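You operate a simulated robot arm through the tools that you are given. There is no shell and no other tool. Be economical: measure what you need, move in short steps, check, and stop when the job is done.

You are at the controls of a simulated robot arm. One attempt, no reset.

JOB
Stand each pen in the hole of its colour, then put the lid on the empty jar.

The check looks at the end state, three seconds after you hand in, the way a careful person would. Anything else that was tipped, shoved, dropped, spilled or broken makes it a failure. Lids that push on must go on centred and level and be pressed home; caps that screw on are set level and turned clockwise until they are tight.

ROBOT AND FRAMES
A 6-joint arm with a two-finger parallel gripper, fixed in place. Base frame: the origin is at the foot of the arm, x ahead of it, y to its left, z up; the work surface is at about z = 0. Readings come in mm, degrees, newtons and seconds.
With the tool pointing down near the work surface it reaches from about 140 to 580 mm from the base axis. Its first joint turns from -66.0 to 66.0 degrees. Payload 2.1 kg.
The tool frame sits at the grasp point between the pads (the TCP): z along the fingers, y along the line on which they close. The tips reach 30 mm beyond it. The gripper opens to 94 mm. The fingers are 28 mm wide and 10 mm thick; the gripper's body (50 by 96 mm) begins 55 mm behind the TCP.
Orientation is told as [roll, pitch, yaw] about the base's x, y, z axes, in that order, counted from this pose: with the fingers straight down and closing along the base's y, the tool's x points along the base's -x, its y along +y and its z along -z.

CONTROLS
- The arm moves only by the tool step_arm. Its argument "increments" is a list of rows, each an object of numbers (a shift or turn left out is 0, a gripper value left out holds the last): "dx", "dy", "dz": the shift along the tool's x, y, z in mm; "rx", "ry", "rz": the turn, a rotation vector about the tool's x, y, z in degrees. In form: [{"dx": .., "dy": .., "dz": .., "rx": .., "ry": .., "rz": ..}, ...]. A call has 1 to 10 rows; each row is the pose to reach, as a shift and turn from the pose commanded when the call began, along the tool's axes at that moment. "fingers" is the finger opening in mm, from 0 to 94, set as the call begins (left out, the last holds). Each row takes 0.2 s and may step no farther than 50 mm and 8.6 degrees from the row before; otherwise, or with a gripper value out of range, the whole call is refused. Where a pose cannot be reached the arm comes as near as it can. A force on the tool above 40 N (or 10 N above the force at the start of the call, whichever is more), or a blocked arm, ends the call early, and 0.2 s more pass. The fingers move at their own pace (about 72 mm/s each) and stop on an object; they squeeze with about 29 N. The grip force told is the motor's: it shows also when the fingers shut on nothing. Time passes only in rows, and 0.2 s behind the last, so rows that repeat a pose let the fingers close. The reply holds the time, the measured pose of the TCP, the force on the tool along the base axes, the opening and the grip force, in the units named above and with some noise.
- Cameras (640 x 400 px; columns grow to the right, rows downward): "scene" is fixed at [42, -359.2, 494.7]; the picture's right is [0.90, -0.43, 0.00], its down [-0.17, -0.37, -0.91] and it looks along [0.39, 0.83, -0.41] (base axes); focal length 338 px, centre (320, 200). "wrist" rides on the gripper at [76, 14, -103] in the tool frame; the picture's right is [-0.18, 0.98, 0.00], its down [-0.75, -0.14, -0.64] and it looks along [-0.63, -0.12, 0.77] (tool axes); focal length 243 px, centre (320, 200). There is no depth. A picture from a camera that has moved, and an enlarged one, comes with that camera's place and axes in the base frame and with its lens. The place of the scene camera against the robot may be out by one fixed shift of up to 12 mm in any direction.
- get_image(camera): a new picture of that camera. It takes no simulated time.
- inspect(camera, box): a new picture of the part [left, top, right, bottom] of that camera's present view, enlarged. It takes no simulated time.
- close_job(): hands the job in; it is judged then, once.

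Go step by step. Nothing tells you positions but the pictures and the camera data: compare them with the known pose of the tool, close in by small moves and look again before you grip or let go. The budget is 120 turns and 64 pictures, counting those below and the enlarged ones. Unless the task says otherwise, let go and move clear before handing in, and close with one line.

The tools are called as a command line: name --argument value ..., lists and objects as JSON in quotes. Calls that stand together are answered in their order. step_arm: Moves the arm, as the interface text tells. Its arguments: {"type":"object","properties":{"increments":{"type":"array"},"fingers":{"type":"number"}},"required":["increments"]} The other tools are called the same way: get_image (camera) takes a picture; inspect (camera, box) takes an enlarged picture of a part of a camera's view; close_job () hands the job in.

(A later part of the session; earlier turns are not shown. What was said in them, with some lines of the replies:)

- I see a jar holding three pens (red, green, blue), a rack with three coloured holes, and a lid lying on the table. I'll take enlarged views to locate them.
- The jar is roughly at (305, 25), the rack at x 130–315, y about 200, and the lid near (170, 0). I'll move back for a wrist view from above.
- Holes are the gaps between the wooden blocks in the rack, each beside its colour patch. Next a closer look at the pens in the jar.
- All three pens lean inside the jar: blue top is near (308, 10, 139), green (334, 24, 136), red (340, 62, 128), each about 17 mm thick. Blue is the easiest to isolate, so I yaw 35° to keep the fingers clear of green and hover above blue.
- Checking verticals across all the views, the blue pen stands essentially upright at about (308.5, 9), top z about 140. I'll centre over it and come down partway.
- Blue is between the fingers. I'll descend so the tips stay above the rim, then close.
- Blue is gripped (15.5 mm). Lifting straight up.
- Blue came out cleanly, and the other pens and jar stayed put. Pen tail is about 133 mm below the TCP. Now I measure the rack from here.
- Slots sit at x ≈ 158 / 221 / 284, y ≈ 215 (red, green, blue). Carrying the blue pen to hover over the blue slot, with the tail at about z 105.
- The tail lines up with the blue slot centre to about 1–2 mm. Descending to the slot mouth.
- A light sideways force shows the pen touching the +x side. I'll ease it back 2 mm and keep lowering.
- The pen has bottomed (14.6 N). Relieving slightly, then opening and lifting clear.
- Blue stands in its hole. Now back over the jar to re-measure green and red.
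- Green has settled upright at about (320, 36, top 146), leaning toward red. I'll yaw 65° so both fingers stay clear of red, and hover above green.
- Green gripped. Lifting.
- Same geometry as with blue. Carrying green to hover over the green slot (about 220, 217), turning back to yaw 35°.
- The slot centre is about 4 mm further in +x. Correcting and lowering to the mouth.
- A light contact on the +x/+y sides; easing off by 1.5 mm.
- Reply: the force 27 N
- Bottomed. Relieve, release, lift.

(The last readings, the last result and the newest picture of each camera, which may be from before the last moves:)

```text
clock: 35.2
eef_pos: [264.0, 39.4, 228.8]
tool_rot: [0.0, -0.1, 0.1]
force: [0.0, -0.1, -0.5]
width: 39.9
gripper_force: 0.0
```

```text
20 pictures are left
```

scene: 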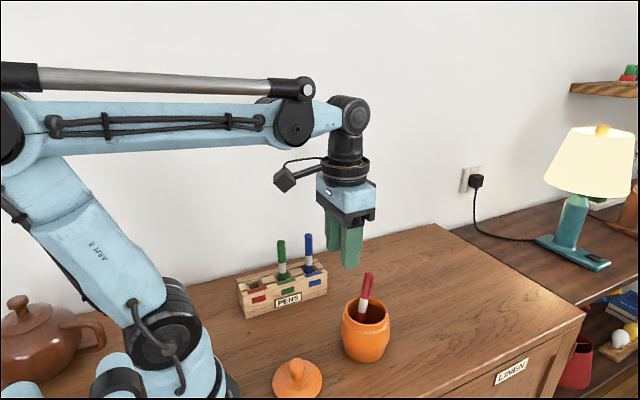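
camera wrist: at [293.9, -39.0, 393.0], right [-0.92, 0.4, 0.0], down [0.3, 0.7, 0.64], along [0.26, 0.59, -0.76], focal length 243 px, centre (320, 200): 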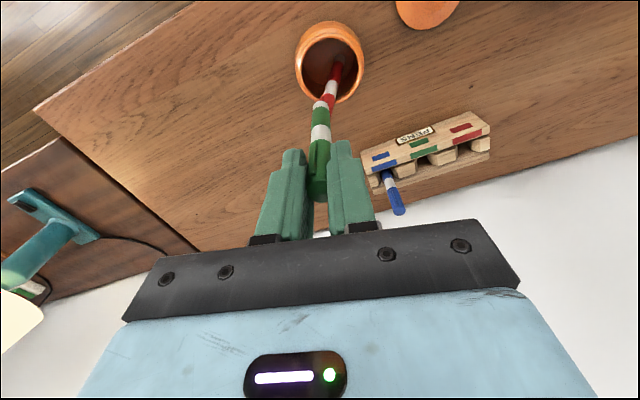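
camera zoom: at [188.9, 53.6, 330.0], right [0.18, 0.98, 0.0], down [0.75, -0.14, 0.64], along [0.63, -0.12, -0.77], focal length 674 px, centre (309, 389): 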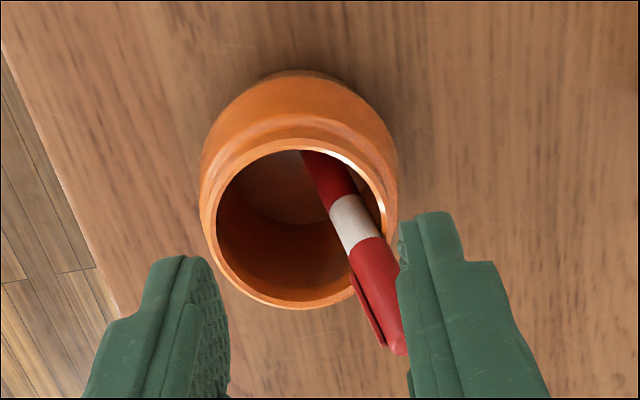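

Green and blue are both standing. Red lies at about 24° tilt toward azimuth 33°, top near (337, 61.5, 130). I'll turn to match it, then tilt the tool along the pen axis.

step_arm --increments '[{"dx": -25, "dy": 9, "dz": 0, "rz": -8}, {"dx": -50, "dy": 18, "dz": 0, "rz": -16}, {"dx": -75, "dy": 27, "dz": 5, "rz": -24}, {"dx": -93.6, "dy": 35, "dz": 14, "rz": -32.5}, {"dx": -93.6, "dy": 35, "dz": 14, "rz": -32.5}]' --fingers 40

step_arm --increments '[{"ry": 8, "dz": 5}, {"ry": 16, "dz": 15}, {"ry": 24, "dz": 27}, {"ry": 24, "dz": 27}]'

inspect --camera "wrist" --box '[220, 60, 440, 260]'

inspect --camera "scene" --box '[310, 200, 450, 360]'

```text
clock: 36.4
eef_pos: [359.3, 74.5, 214.2]
tool_rot: [0.1, -0.2, 32.7]
force: [0.6, 0.2, 0.4]
width: 40.0
gripper_force: 0.1
```

```text
clock: 37.4
eef_pos: [358.4, 74.7, 186.4]
tool_rot: [0.1, 23.9, 32.7]
force: [0.2, -0.2, -1.1]
width: 40.1
gripper_force: 0.0
```

```text
2.00 times, centred on (330, 160) of wrist
camera zoom: at [327.2, 72.4, 311.8], right [-0.39, 0.92, -0.07], down [0.88, 0.39, 0.28], along [0.29, 0.04, -0.96], focal length 485 px, centre (300, 280)
```

zoom: 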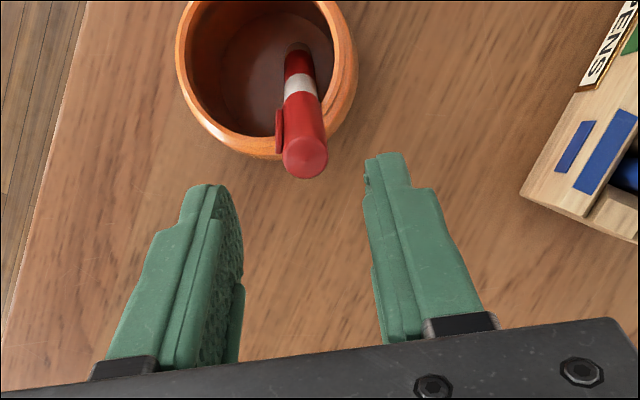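

```text
2.50 times, centred on (380, 280) of scene
camera zoom: at [42.0, -359.2, 494.7], right [0.9, -0.43, 0.0], down [-0.17, -0.37, -0.91], along [0.39, 0.83, -0.41], focal length 844 px, centre (170, 0)
```

zoom: 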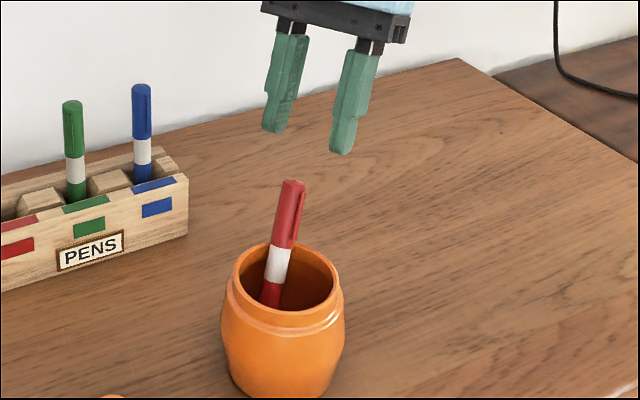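

The tool axis matches the pen to about 1–2°. Advancing along it so that the tips stop just above the rim.

step_arm --increments '[{"dx": 2, "dy": 1.5, "dz": 15}, {"dx": 2, "dy": 1.5, "dz": 35}, {"dx": 2, "dy": 1.5, "dz": 50}, {"dx": 2, "dy": 1.5, "dz": 59}, {"dx": 2, "dy": 1.5, "dz": 59}]'

inspect --camera "wrist" --box '[220, 60, 440, 260]'

inspect --camera "scene" --box '[330, 240, 420, 350]'

```text
clock: 38.6
eef_pos: [336.6, 60.9, 134.6]
tool_rot: [0.1, 23.8, 32.6]
force: [0.1, 0.3, 0.3]
width: 40.1
gripper_force: 0.0
```

```text
2.00 times, centred on (330, 160) of wrist
camera zoom: at [304.3, 59.4, 258.5], right [-0.39, 0.92, -0.07], down [0.88, 0.39, 0.28], along [0.29, 0.05, -0.96], focal length 485 px, centre (300, 280)
```

zoom: 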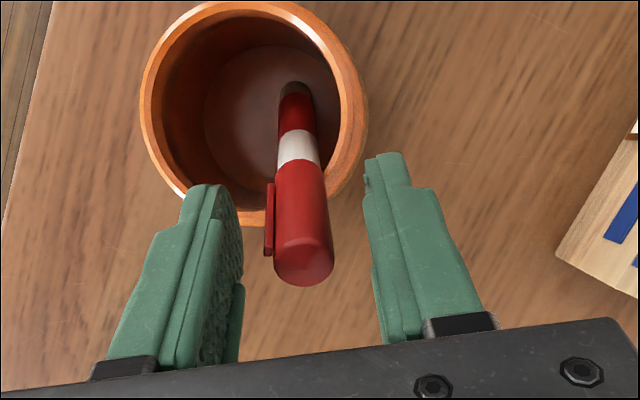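

```text
3.64 times, centred on (375, 295) of scene
camera zoom: at [42.0, -359.2, 494.7], right [0.9, -0.43, 0.0], down [-0.17, -0.37, -0.91], along [0.39, 0.83, -0.41], focal length 1228 px, centre (120, -146)
```

zoom: 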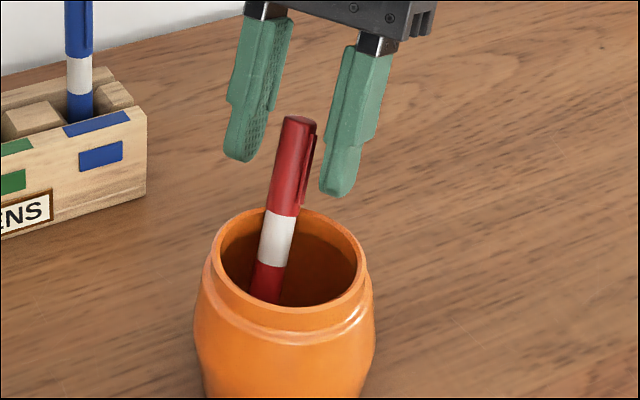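

step_arm --increments '[{"dz": 0}, {"dz": 0}, {"dz": 0}]' --fingers 0

step_arm --increments '[{"dz": -10}, {"dz": -30}, {"dz": -60}, {"dz": -95}, {"dz": -130}, {"dz": -150}, {"dz": -150}]'

get_image --camera "scene"

```text
clock: 39.4
eef_pos: [335.5, 62.1, 134.8]
tool_rot: [0.0, 23.9, 32.7]
force: [0.6, -0.1, -1.6]
width: 15.1
gripper_force: 29.1
```

```text
clock: 41.0
eef_pos: [386.1, 97.1, 270.9]
tool_rot: [0.0, 23.8, 32.7]
force: [0.0, 1.0, 0.2]
width: 15.4
gripper_force: 28.8
```

```text
15 pictures are left
```

scene: 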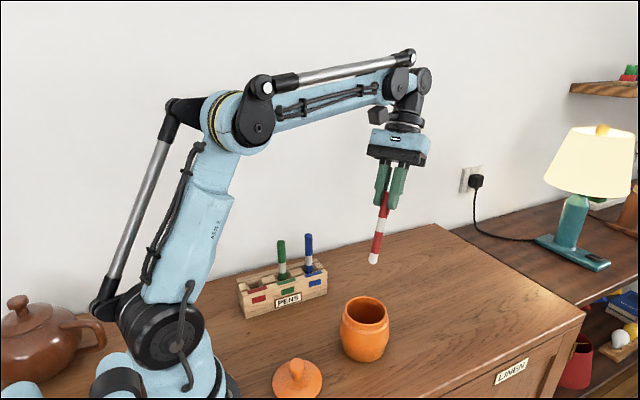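

Red is out. Turning the tool upright again and raising.

step_arm --increments '[{"ry": -8, "dz": -8}, {"ry": -16, "dz": -20}, {"ry": -23.9, "dz": -32}, {"ry": -23.9, "dz": -32}]'

get_image --camera "wrist"

```text
clock: 42.0
eef_pos: [398.1, 103.6, 300.4]
tool_rot: [0.2, -0.2, 32.6]
force: [0.3, 0.0, -1.0]
width: 15.2
gripper_force: 29.4
```

```text
14 pictures are left
camera wrist: at [326.8, 73.8, 402.5], right [-0.37, 0.93, 0.0], down [0.71, 0.29, 0.64], along [0.6, 0.24, -0.77], focal length 243 px, centre (320, 200)
```

wrist: 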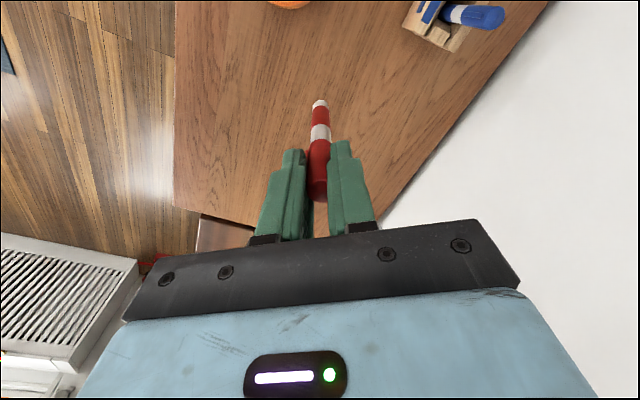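

step_arm --increments '[{"dx": 20.5, "dy": 32.2}, {"dx": 41, "dy": 64.4}, {"dx": 61.5, "dy": 96.6}, {"dx": 82, "dy": 128.8}, {"dx": 102.5, "dy": 161}, {"dx": 123, "dy": 193.2}, {"dx": 143.7, "dy": 225.4}, {"dx": 143.7, "dy": 225.4, "dz": 25}, {"dx": 143.7, "dy": 225.4, "dz": 45}, {"dx": 143.7, "dy": 225.4, "dz": 45}]'

inspect --camera "wrist" --box '[270, 0, 400, 130]'

```text
clock: 44.2
eef_pos: [156.0, 213.0, 255.0]
tool_rot: [0.1, 0.0, 32.6]
force: [0.6, -0.2, -0.6]
width: 15.2
gripper_force: 28.4
```

```text
3.08 times, centred on (335, 65) of wrist
camera zoom: at [83.5, 184.7, 357.9], right [-0.37, 0.93, 0.0], down [0.71, 0.29, 0.64], along [0.6, 0.24, -0.77], focal length 746 px, centre (274, 615)
```

zoom: 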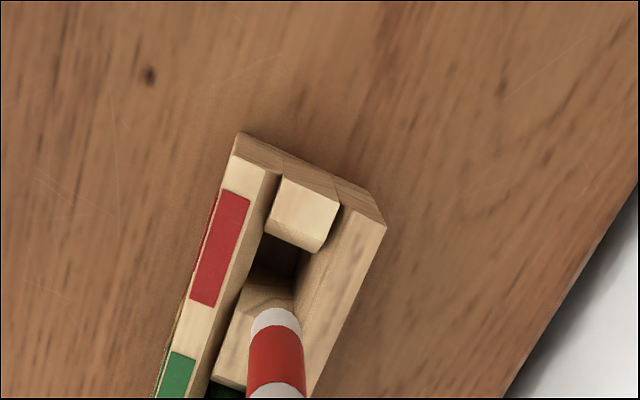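

Shifting about 3 mm in +y onto the red slot centre and lowering to the mouth.

step_arm --increments '[{"dx": -2.5, "dy": 2, "dz": 10}, {"dx": -2.5, "dy": 2, "dz": 35}, {"dx": -2.5, "dy": 2, "dz": 60}, {"dx": -2.5, "dy": 2, "dz": 60}]'

inspect --camera "wrist" --box '[270, 0, 400, 130]'

```text
clock: 45.2
eef_pos: [155.2, 216.8, 196.3]
tool_rot: [0.1, 0.0, 32.5]
force: [0.4, 0.3, 0.0]
width: 15.0
gripper_force: 28.7
```

```text
3.08 times, centred on (335, 65) of wrist
camera zoom: at [83.6, 188.1, 298.7], right [-0.37, 0.93, 0.0], down [0.71, 0.29, 0.64], along [0.6, 0.24, -0.77], focal length 746 px, centre (274, 615)
```

zoom: 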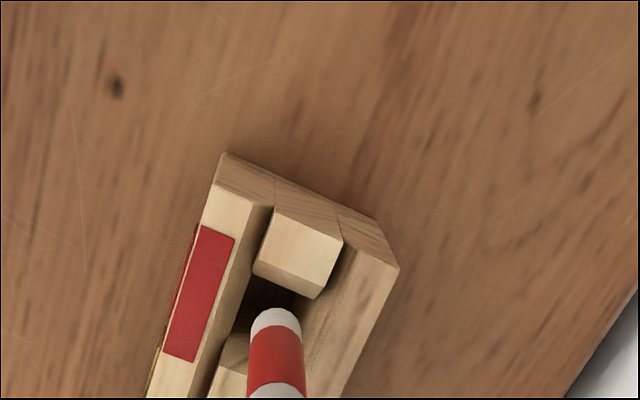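

step_arm --increments '[{"dx": -0.6, "dy": 0, "dz": 7}, {"dx": -0.6, "dy": 0, "dz": 14}, {"dx": -0.6, "dy": 0, "dz": 21}, {"dx": -0.6, "dy": 0, "dz": 21}]'

```text
clock: 46.2
eef_pos: [156.7, 217.0, 174.0]
tool_rot: [0.1, 0.0, 32.7]
force: [0.1, 0.1, 0.4]
width: 15.1
gripper_force: 29.0
```

step_arm --increments '[{"dz": 5}, {"dz": 10}, {"dz": 15}, {"dz": 15}]'

```text
clock: 47.2
eef_pos: [156.1, 218.2, 159.0]
tool_rot: [0.1, 0.0, 32.6]
force: [1.1, -0.2, 0.4]
width: 15.3
gripper_force: 28.8
```

step_arm --increments '[{"dz": 3}, {"dz": 6}, {"dz": 9}]'

step_arm --increments '[{"dz": 1}, {"dz": 2}]'

```text
clock: 48.0
eef_pos: [155.6, 217.5, 150.6]
tool_rot: [0.1, -0.1, 32.5]
force: [0.8, -0.8, 0.7]
width: 15.2
gripper_force: 29.3
```

```text
clock: 48.6
eef_pos: [156.9, 218.5, 148.2]
tool_rot: [0.1, 0.0, 32.6]
force: [0.1, 0.5, -0.3]
width: 15.2
gripper_force: 29.1
```

step_arm --increments '[{"dz": 1}, {"dz": 2}]'

step_arm --increments '[{"dz": 1}]'

```text
clock: 49.2
eef_pos: [156.7, 217.0, 147.5]
tool_rot: [0.1, 0.0, 32.6]
force: [0.7, 0.6, 0.3]
width: 15.1
gripper_force: 28.8
```

```text
clock: 49.6
eef_pos: [156.2, 218.2, 145.3]
tool_rot: [0.1, 0.0, 32.6]
force: [-0.4, 0.3, 0.2]
width: 15.2
gripper_force: 28.6
```

step_arm --increments '[{"dz": 1}, {"dz": 1.8}]'

```text
clock: 50.2
eef_pos: [156.5, 217.7, 144.1]
tool_rot: [0.1, 0.0, 32.6]
force: [-0.6, -0.9, 2.4]
width: 14.9
gripper_force: 29.2
```

Just touching the floor of the hole. Releasing and lifting.

step_arm --increments '[{"dz": 0}, {"dz": 0}, {"dz": -20}, {"dz": -50}, {"dz": -90}, {"dz": -90}]' --fingers 40

get_image --camera "scene"

```text
clock: 51.6
eef_pos: [157.4, 215.5, 234.2]
tool_rot: [0.2, 0.1, 32.6]
force: [-0.3, -0.1, -0.6]
width: 39.8
gripper_force: 0.1
```

```text
11 pictures are left
```

scene: 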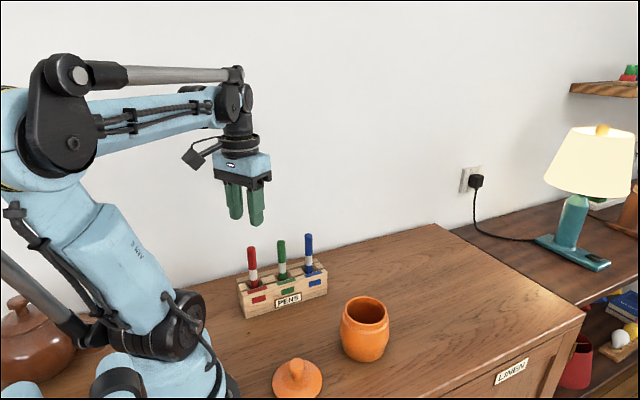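

All three pens stand in their holes. Now the lid: moving over to view it.

step_arm --increments '[{"dx": 14, "dy": -32, "rz": 5}, {"dx": 28, "dy": -64, "rz": 11}, {"dx": 42, "dy": -96, "rz": 17}, {"dx": 56, "dy": -128, "rz": 23}, {"dx": 70, "dy": -160, "dz": 10, "rz": 29}, {"dx": 83.3, "dy": -190.6, "dz": 25, "rz": 32.6}, {"dx": 83.3, "dy": -190.6, "dz": 34, "rz": 32.6}, {"dx": 83.3, "dy": -190.6, "dz": 34, "rz": 32.6}]'

get_image --camera "wrist"

```text
clock: 53.4
eef_pos: [189.7, 12.6, 198.2]
tool_rot: [0.1, 0.0, 0.0]
force: [0.5, -0.6, -0.3]
width: 39.7
gripper_force: 0.1
```

```text
10 pictures are left
camera wrist: at [114.4, 27.1, 300.6], right [0.18, 0.98, 0.0], down [0.75, -0.14, 0.64], along [0.63, -0.12, -0.77], focal length 243 px, centre (320, 200)
```

wrist: 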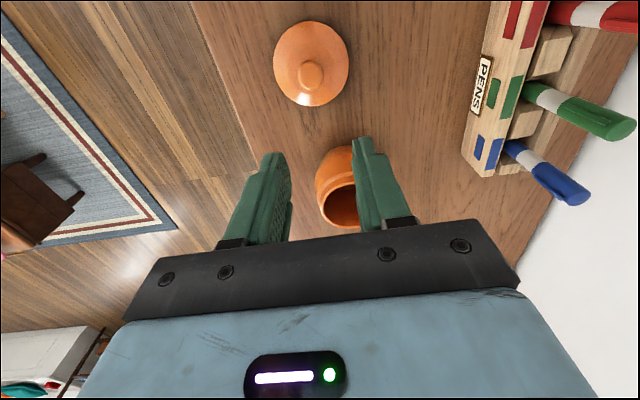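

inspect --camera "scene" --box '[260, 340, 340, 400]'

```text
6.67 times, centred on (300, 370) of scene
camera zoom: at [42.0, -359.2, 494.7], right [0.9, -0.43, 0.0], down [-0.17, -0.37, -0.91], along [0.39, 0.83, -0.41], focal length 2252 px, centre (453, -933)
```

zoom: 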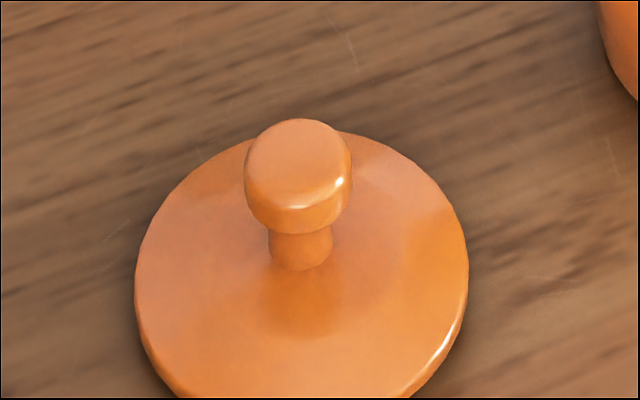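

The knob is a 25 mm mushroom head at about (169, 7.5), top z around 45. I'll yaw 60° to keep the camera away from the arm's base, and hover.

step_arm --increments '[{"dx": 5, "dy": -1, "dz": 10, "rz": -7.5}, {"dx": 10, "dy": -2, "dz": 20, "rz": -15}, {"dx": 15, "dy": -3, "dz": 35, "rz": -22.5}, {"dx": 20, "dy": -4, "dz": 50, "rz": -30}, {"dx": 20.7, "dy": -5.1, "dz": 65, "rz": -37.5}, {"dx": 20.7, "dy": -5.1, "dz": 80, "rz": -45}, {"dx": 20.7, "dy": -5.1, "dz": 88, "rz": -52.5}, {"dx": 20.7, "dy": -5.1, "dz": 88, "rz": -60}, {"dx": 20.7, "dy": -5.1, "dz": 88, "rz": -60}]' --fingers 50

get_image --camera "wrist"

```text
clock: 55.4
eef_pos: [168.8, 7.8, 111.0]
tool_rot: [0.1, -0.1, 60.1]
force: [-0.8, 0.5, -0.3]
width: 49.8
gripper_force: 0.0
```

```text
8 pictures are left
camera wrist: at [118.5, -51.4, 213.4], right [-0.76, 0.65, 0.0], down [0.5, 0.58, 0.64], along [0.42, 0.49, -0.77], focal length 243 px, centre (320, 200)
```

wrist: 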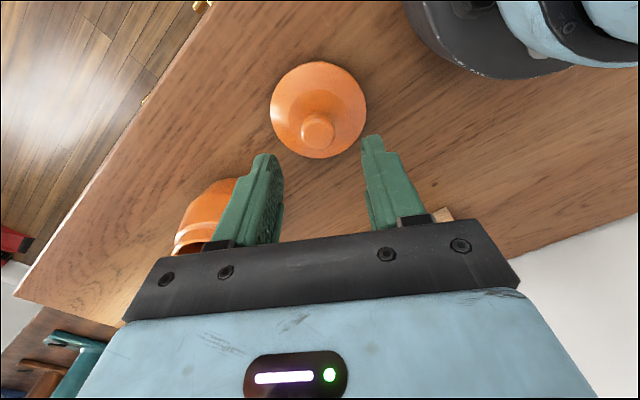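

Refined: lid axis about (168.3, 5.8), knob top z about 39. Descending around the knob.

step_arm --increments '[{"dx": 2, "dy": -0.6, "dz": 20}, {"dx": 2, "dy": -0.6, "dz": 40}, {"dx": 2, "dy": -0.6, "dz": 52}, {"dx": 2, "dy": -0.6, "dz": 60}, {"dx": 2, "dy": -0.6, "dz": 60}]'

inspect --camera "wrist" --box '[220, 80, 420, 260]'

```text
clock: 56.6
eef_pos: [169.0, 4.4, 51.9]
tool_rot: [0.0, -0.1, 59.9]
force: [-0.1, 0.2, 0.3]
width: 49.8
gripper_force: 0.1
```

```text
2.22 times, centred on (320, 170) of wrist
camera zoom: at [118.5, -54.1, 154.6], right [-0.76, 0.65, 0.0], down [0.5, 0.58, 0.64], along [0.42, 0.49, -0.77], focal length 539 px, centre (320, 267)
```

zoom: 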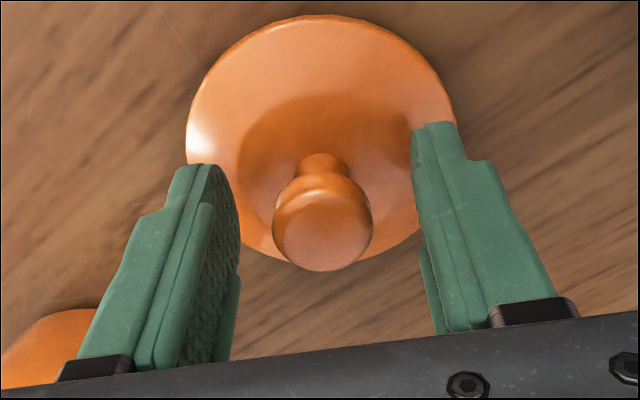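

Knob is centred between the fingers but about 3 mm off along their width. Correcting that and closing.

step_arm --increments '[{"dx": -3, "dy": 0}, {"dx": -3, "dy": 0}]'

step_arm --increments '[{"dz": 0}, {"dz": 0}, {"dz": 0}]' --fingers 0

step_arm --increments '[{"dz": -10}, {"dz": -30}, {"dz": -60}, {"dz": -100}, {"dz": -140}, {"dz": -140}]'

get_image --camera "scene"

```text
clock: 57.2
eef_pos: [170.0, 7.4, 52.9]
tool_rot: [0.0, -0.1, 60.0]
force: [0.2, 0.7, -0.4]
width: 50.0
gripper_force: 0.1
```

```text
clock: 58.0
eef_pos: [170.0, 7.7, 51.8]
tool_rot: [0.0, -0.1, 60.0]
force: [0.3, -0.6, 1.5]
width: 24.3
gripper_force: 29.1
```

```text
clock: 59.4
eef_pos: [169.8, 9.1, 191.8]
tool_rot: [0.0, -0.1, 60.0]
force: [0.3, 0.7, -0.4]
width: 24.4
gripper_force: 29.3
```

```text
6 pictures are left
```

scene: 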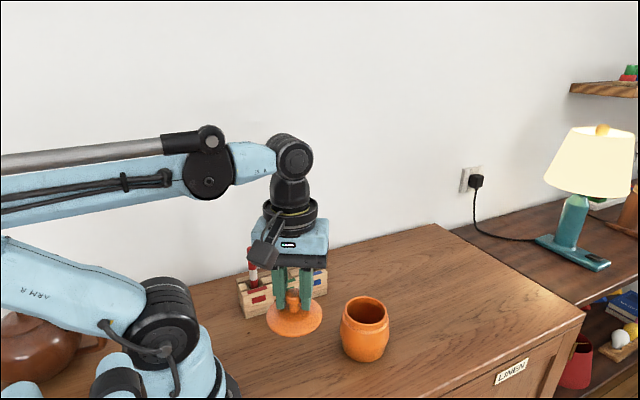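

The lid is held level. I'll park beyond the jar, where the camera looks almost straight down on the rim, to measure its centre well.

step_arm --increments '[{"dx": 0, "dy": 0, "dz": -45}, {"dx": -30, "dy": -25, "dz": -45}, {"dx": -60, "dy": -50, "dz": -45}, {"dx": -90, "dy": -75, "dz": -45}, {"dx": -120, "dy": -100, "dz": -45}, {"dx": -131.7, "dy": -108.8, "dz": -45}, {"dx": -131.7, "dy": -108.8, "dz": -45}]'

get_image --camera "wrist"

```text
clock: 61.0
eef_pos: [329.9, 68.7, 237.4]
tool_rot: [-0.1, 0.0, 59.9]
force: [0.0, 1.0, 0.0]
width: 24.3
gripper_force: 29.1
```

```text
5 pictures are left
camera wrist: at [280.0, 9.6, 340.0], right [-0.76, 0.65, 0.0], down [0.5, 0.58, 0.64], along [0.42, 0.49, -0.77], focal length 243 px, centre (320, 200)
```

wrist: 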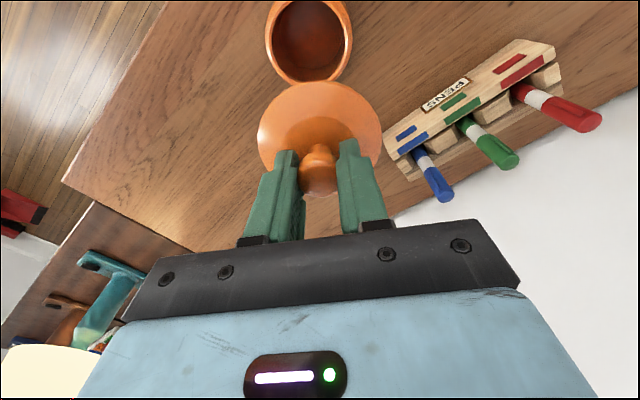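

inspect --camera "wrist" --box '[230, 0, 400, 106]'

```text
3.76 times, centred on (315, 53) of wrist
camera zoom: at [280.0, 9.6, 340.0], right [-0.76, 0.65, 0.0], down [0.5, 0.58, 0.64], along [0.42, 0.49, -0.77], focal length 913 px, centre (339, 753)
```

zoom: 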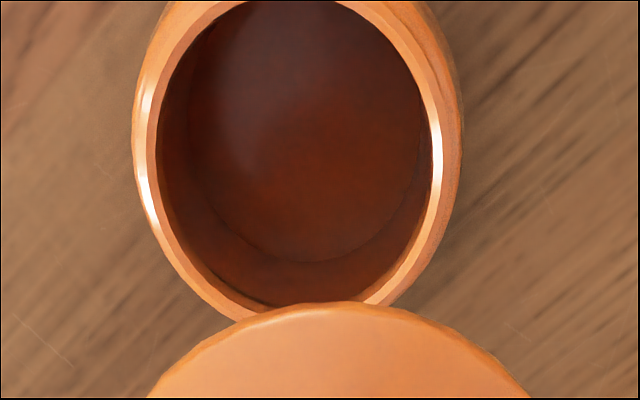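

Correcting for perspective, the jar centre is about (309, 28) with its rim near z 90. Moving the lid over it at a safe height.

step_arm --increments '[{"dx": 22, "dy": -1, "dz": 0}, {"dx": 45.5, "dy": -2.1, "dz": 0}, {"dx": 45.5, "dy": -2.1, "dz": 30}, {"dx": 45.5, "dy": -2.1, "dz": 62}, {"dx": 45.5, "dy": -2.1, "dz": 72}, {"dx": 45.5, "dy": -2.1, "dz": 72}]'

inspect --camera "scene" --box '[320, 250, 410, 370]'

```text
clock: 62.4
eef_pos: [308.8, 26.7, 165.4]
tool_rot: [0.0, 0.0, 60.0]
force: [0.3, -0.1, -0.2]
width: 24.5
gripper_force: 28.8
```

```text
3.33 times, centred on (365, 310) of scene
camera zoom: at [42.0, -359.2, 494.7], right [0.9, -0.43, 0.0], down [-0.17, -0.37, -0.91], along [0.39, 0.83, -0.41], focal length 1126 px, centre (170, -167)
```

zoom: 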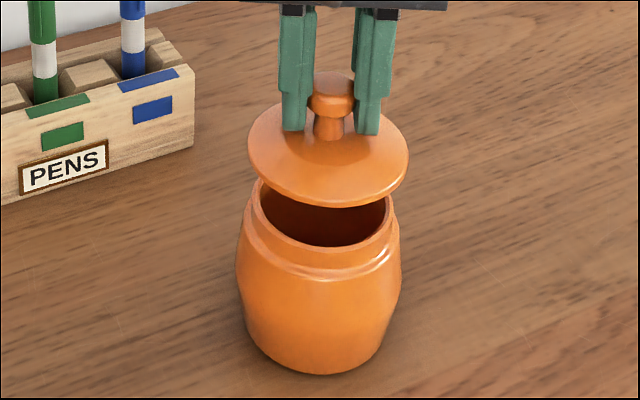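

The lid is about 1.5 mm too far right; small correction, then lowering gently.

step_arm --increments '[{"dx": -0.4, "dy": 1.4, "dz": 4}, {"dx": -0.4, "dy": 1.4, "dz": 9}, {"dx": -0.4, "dy": 1.4, "dz": 13}, {"dx": -0.4, "dy": 1.4, "dz": 13}]'

step_arm --increments '[{"dz": 1.5}, {"dz": 3}, {"dz": 4}]'

```text
clock: 63.4
eef_pos: [308.2, 28.6, 150.9]
tool_rot: [0.0, -0.1, 60.0]
force: [-0.4, -0.9, -1.0]
width: 24.4
gripper_force: 29.0
```

```text
clock: 64.2
eef_pos: [307.4, 27.9, 147.4]
tool_rot: [0.0, -0.1, 60.1]
force: [0.4, -0.1, -0.4]
width: 24.0
gripper_force: 29.0
```

step_arm --increments '[{"dz": 1.5}, {"dz": 3}]'

step_arm --increments '[{"dz": 1}, {"dz": 2}]'

```text
clock: 64.8
eef_pos: [307.8, 28.4, 145.5]
tool_rot: [0.1, -0.1, 60.1]
force: [0.1, -0.7, -0.8]
width: 24.2
gripper_force: 28.8
```

```text
clock: 65.4
eef_pos: [307.8, 28.4, 142.1]
tool_rot: [0.0, -0.1, 60.1]
force: [0.5, -0.8, 0.2]
width: 23.9
gripper_force: 28.9
```

step_arm --increments '[{"dz": 1}, {"dz": 2}]'

step_arm --increments '[{"dz": 1}, {"dz": 2}]'

```text
clock: 66.0
eef_pos: [306.4, 29.0, 141.7]
tool_rot: [0.0, -0.1, 60.0]
force: [0.3, 0.5, -0.9]
width: 24.3
gripper_force: 29.4
```

```text
clock: 66.6
eef_pos: [307.2, 27.7, 137.6]
tool_rot: [-0.1, -0.1, 60.1]
force: [0.0, 0.3, 0.3]
width: 24.3
gripper_force: 29.2
```

step_arm --increments '[{"dz": 1}, {"dz": 2}]'

inspect --camera "scene" --box '[320, 250, 410, 370]'

```text
clock: 67.2
eef_pos: [307.3, 28.5, 136.6]
tool_rot: [0.0, -0.1, 60.0]
force: [0.1, -0.6, -0.1]
width: 24.1
gripper_force: 29.2
```

```text
3.33 times, centred on (365, 310) of scene
camera zoom: at [42.0, -359.2, 494.7], right [0.9, -0.43, 0.0], down [-0.17, -0.37, -0.91], along [0.39, 0.83, -0.41], focal length 1126 px, centre (170, -167)
```

zoom: 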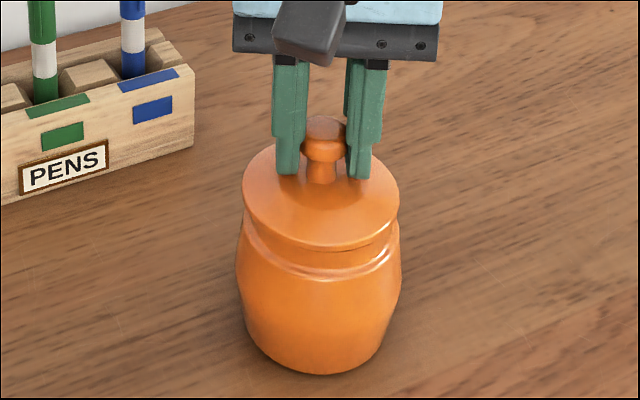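

Well centred (within about 1 mm) and nearly touching. Continuing down until it seats.

step_arm --increments '[{"dy": -0.6, "dz": 1}, {"dy": -0.6, "dz": 2}]'

step_arm --increments '[{"dz": 1}, {"dz": 2}]'

```text
clock: 67.8
eef_pos: [308.1, 27.8, 134.5]
tool_rot: [0.1, 0.0, 59.9]
force: [0.1, -0.9, 0.3]
width: 24.1
gripper_force: 28.6
```

```text
clock: 68.4
eef_pos: [307.4, 28.3, 133.0]
tool_rot: [0.1, -0.1, 60.0]
force: [0.5, 0.4, -1.0]
width: 24.0
gripper_force: 29.0
```

step_arm --increments '[{"dz": 1}, {"dz": 2}]'

step_arm --increments '[{"dz": 1}, {"dz": 2}]'

```text
clock: 69.0
eef_pos: [309.3, 28.2, 130.4]
tool_rot: [-0.1, -0.1, 59.9]
force: [7.0, 3.8, 20.7]
width: 24.1
gripper_force: 29.1
```

```text
clock: 69.6
eef_pos: [309.3, 26.9, 129.3]
tool_rot: [0.1, -0.1, 60.0]
force: [8.0, 1.4, 23.4]
width: 24.4
gripper_force: 29.0
```

Contact with a sideways push toward +x, so the lid's spigot is catching the −x edge. Easing up, shifting +x by 1.5 mm and lowering again.

step_arm --increments '[{"dz": -3}, {"dx": -1, "dy": -1.2, "dz": -3}, {"dx": -1, "dy": -1.2, "dz": -1.5}, {"dx": -1, "dy": -1.2, "dz": -0.5}]'

step_arm --increments '[{"dz": 1}]'

```text
clock: 70.6
eef_pos: [309.7, 28.6, 128.9]
tool_rot: [0.0, -0.1, 60.1]
force: [-0.5, -0.6, -4.2]
width: 23.8
gripper_force: 29.2
```

```text
clock: 71.0
eef_pos: [311.3, 27.8, 129.4]
tool_rot: [0.0, -0.1, 60.0]
force: [0.7, 3.0, 25.3]
width: 24.2
gripper_force: 29.4
```

inspect --camera "scene" --box '[335, 270, 400, 355]'

```text
4.71 times, centred on (368, 312) of scene
camera zoom: at [41.9, -359.2, 494.7], right [0.9, -0.43, 0.0], down [-0.17, -0.37, -0.91], along [0.39, 0.83, -0.41], focal length 1590 px, centre (96, -329)
```

zoom: 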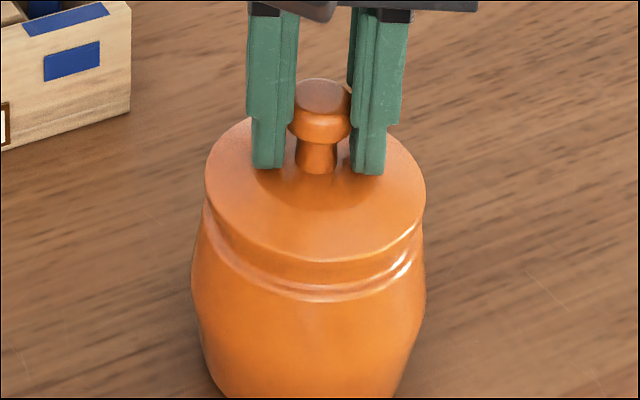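

The lid is centred and down on the rim. Pressing a bit more firmly to be sure it is home.

step_arm --increments '[{"dz": 1}, {"dz": 2}, {"dz": 3}]'

```text
clock: 71.6
eef_pos: [310.9, 28.6, 128.0]
tool_rot: [0.0, -0.1, 59.9]
force: [-0.3, -0.4, 7.4]
width: 24.1
gripper_force: 28.7
stopped in row 2: the force on the tool passed its limit (the readings are from after the stop); the commanded pose is now the measured one
```

step_arm --increments '[{"dz": 1}, {"dz": 2}]'

step_arm --increments '[{"dz": 1}, {"dz": 2}]'

```text
clock: 72.0
eef_pos: [309.9, 28.2, 127.3]
tool_rot: [0.0, 0.0, 60.0]
force: [-1.9, 0.6, 9.7]
width: 24.2
gripper_force: 29.3
stopped in row 2: the force on the tool passed its limit (the readings are from after the stop); the commanded pose is now the measured one
```

```text
clock: 72.5
eef_pos: [311.7, 27.9, 127.2]
tool_rot: [0.1, 0.1, 60.0]
force: [-1.8, 0.6, 9.8]
width: 24.3
gripper_force: 29.4
stopped in row 1: the force on the tool passed its limit (the readings are from after the stop); the commanded pose is now the measured one
```

It moved another 2 mm and now stops hard: pressed home. Relieving, releasing and lifting clear.

step_arm --increments '[{"dz": -0.4}, {"dz": -0.4}]'

step_arm --increments '[{"dz": 0}, {"dz": 0}, {"dz": -20}, {"dz": -50}, {"dz": -90}, {"dz": -90}]' --fingers 50

inspect --camera "scene" --box '[335, 270, 400, 355]'

```text
clock: 73.0
eef_pos: [310.9, 28.6, 126.5]
tool_rot: [0.2, 0.0, 60.0]
force: [-1.9, 2.5, 12.9]
width: 24.0
gripper_force: 29.3
```

```text
clock: 74.5
eef_pos: [310.3, 28.4, 218.3]
tool_rot: [0.2, 0.0, 60.0]
force: [0.1, 0.6, 0.7]
width: 50.1
gripper_force: 0.2
```

```text
4.71 times, centred on (368, 312) of scene
camera zoom: at [42.0, -359.2, 494.7], right [0.9, -0.43, 0.0], down [-0.17, -0.37, -0.91], along [0.39, 0.83, -0.41], focal length 1590 px, centre (96, -329)
```

zoom: 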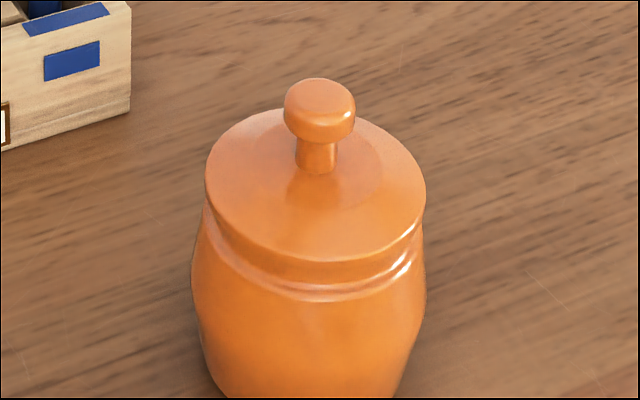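

The lid sits level and centred. As a check, I'll press straight down on the knob with closed fingertips.

step_arm --increments '[{"dz": 0}, {"dz": 0}, {"dz": 25}, {"dz": 50}, {"dz": 56}, {"dz": 60}]' --fingers 0

step_arm --increments '[{"dz": 1}, {"dz": 2}, {"dz": 3}, {"dz": 4}, {"dz": 5}, {"dz": 6}, {"dz": 7}, {"dz": 8}, {"dz": 9}, {"dz": 10}]'

```text
clock: 75.8
eef_pos: [309.9, 29.3, 157.4]
tool_rot: [0.2, 0.1, 60.0]
force: [0.5, 0.4, -0.4]
width: 0.0
gripper_force: 29.2
```

```text
clock: 76.5
eef_pos: [311.1, 28.9, 158.0]
tool_rot: [0.2, 0.1, 60.0]
force: [-2.2, 0.3, 10.8]
width: 0.0
gripper_force: 28.8
stopped in row 3: the force on the tool passed its limit (the readings are from after the stop); the commanded pose is now the measured one
```

step_arm --increments '[{"dz": 1}, {"dz": 2}, {"dz": 3}]'

step_arm --increments '[{"dz": -20}, {"dz": -60}, {"dz": -100}, {"dz": -100}]'

get_image --camera "scene"

```text
clock: 77.0
eef_pos: [310.7, 28.9, 156.9]
tool_rot: [0.3, 0.2, 60.0]
force: [-1.4, 0.4, 10.6]
width: 0.1
gripper_force: 28.6
stopped in row 2: the force on the tool passed its limit (the readings are from after the stop); the commanded pose is now the measured one
```

```text
clock: 78.0
eef_pos: [311.1, 28.5, 257.5]
tool_rot: [0.4, 0.2, 60.0]
force: [0.0, -0.5, -0.2]
width: 0.0
gripper_force: 29.4
```

```text
refused: no pictures are left
```

The last press met the same hard stop and the arm is now clear above the jar; the last pictures showed the pens standing and the lid level and centred, so I'm handing in.

close_job

```text
The job is handed in.
```

I stood the red, green and blue pens in their matching holes and pressed the lid onto the empty jar. The last pictures showed the lid level and centred. I had no pictures left for a look after the final press on the knob, and the rack and jar may each have shifted by about 1 mm along the way.
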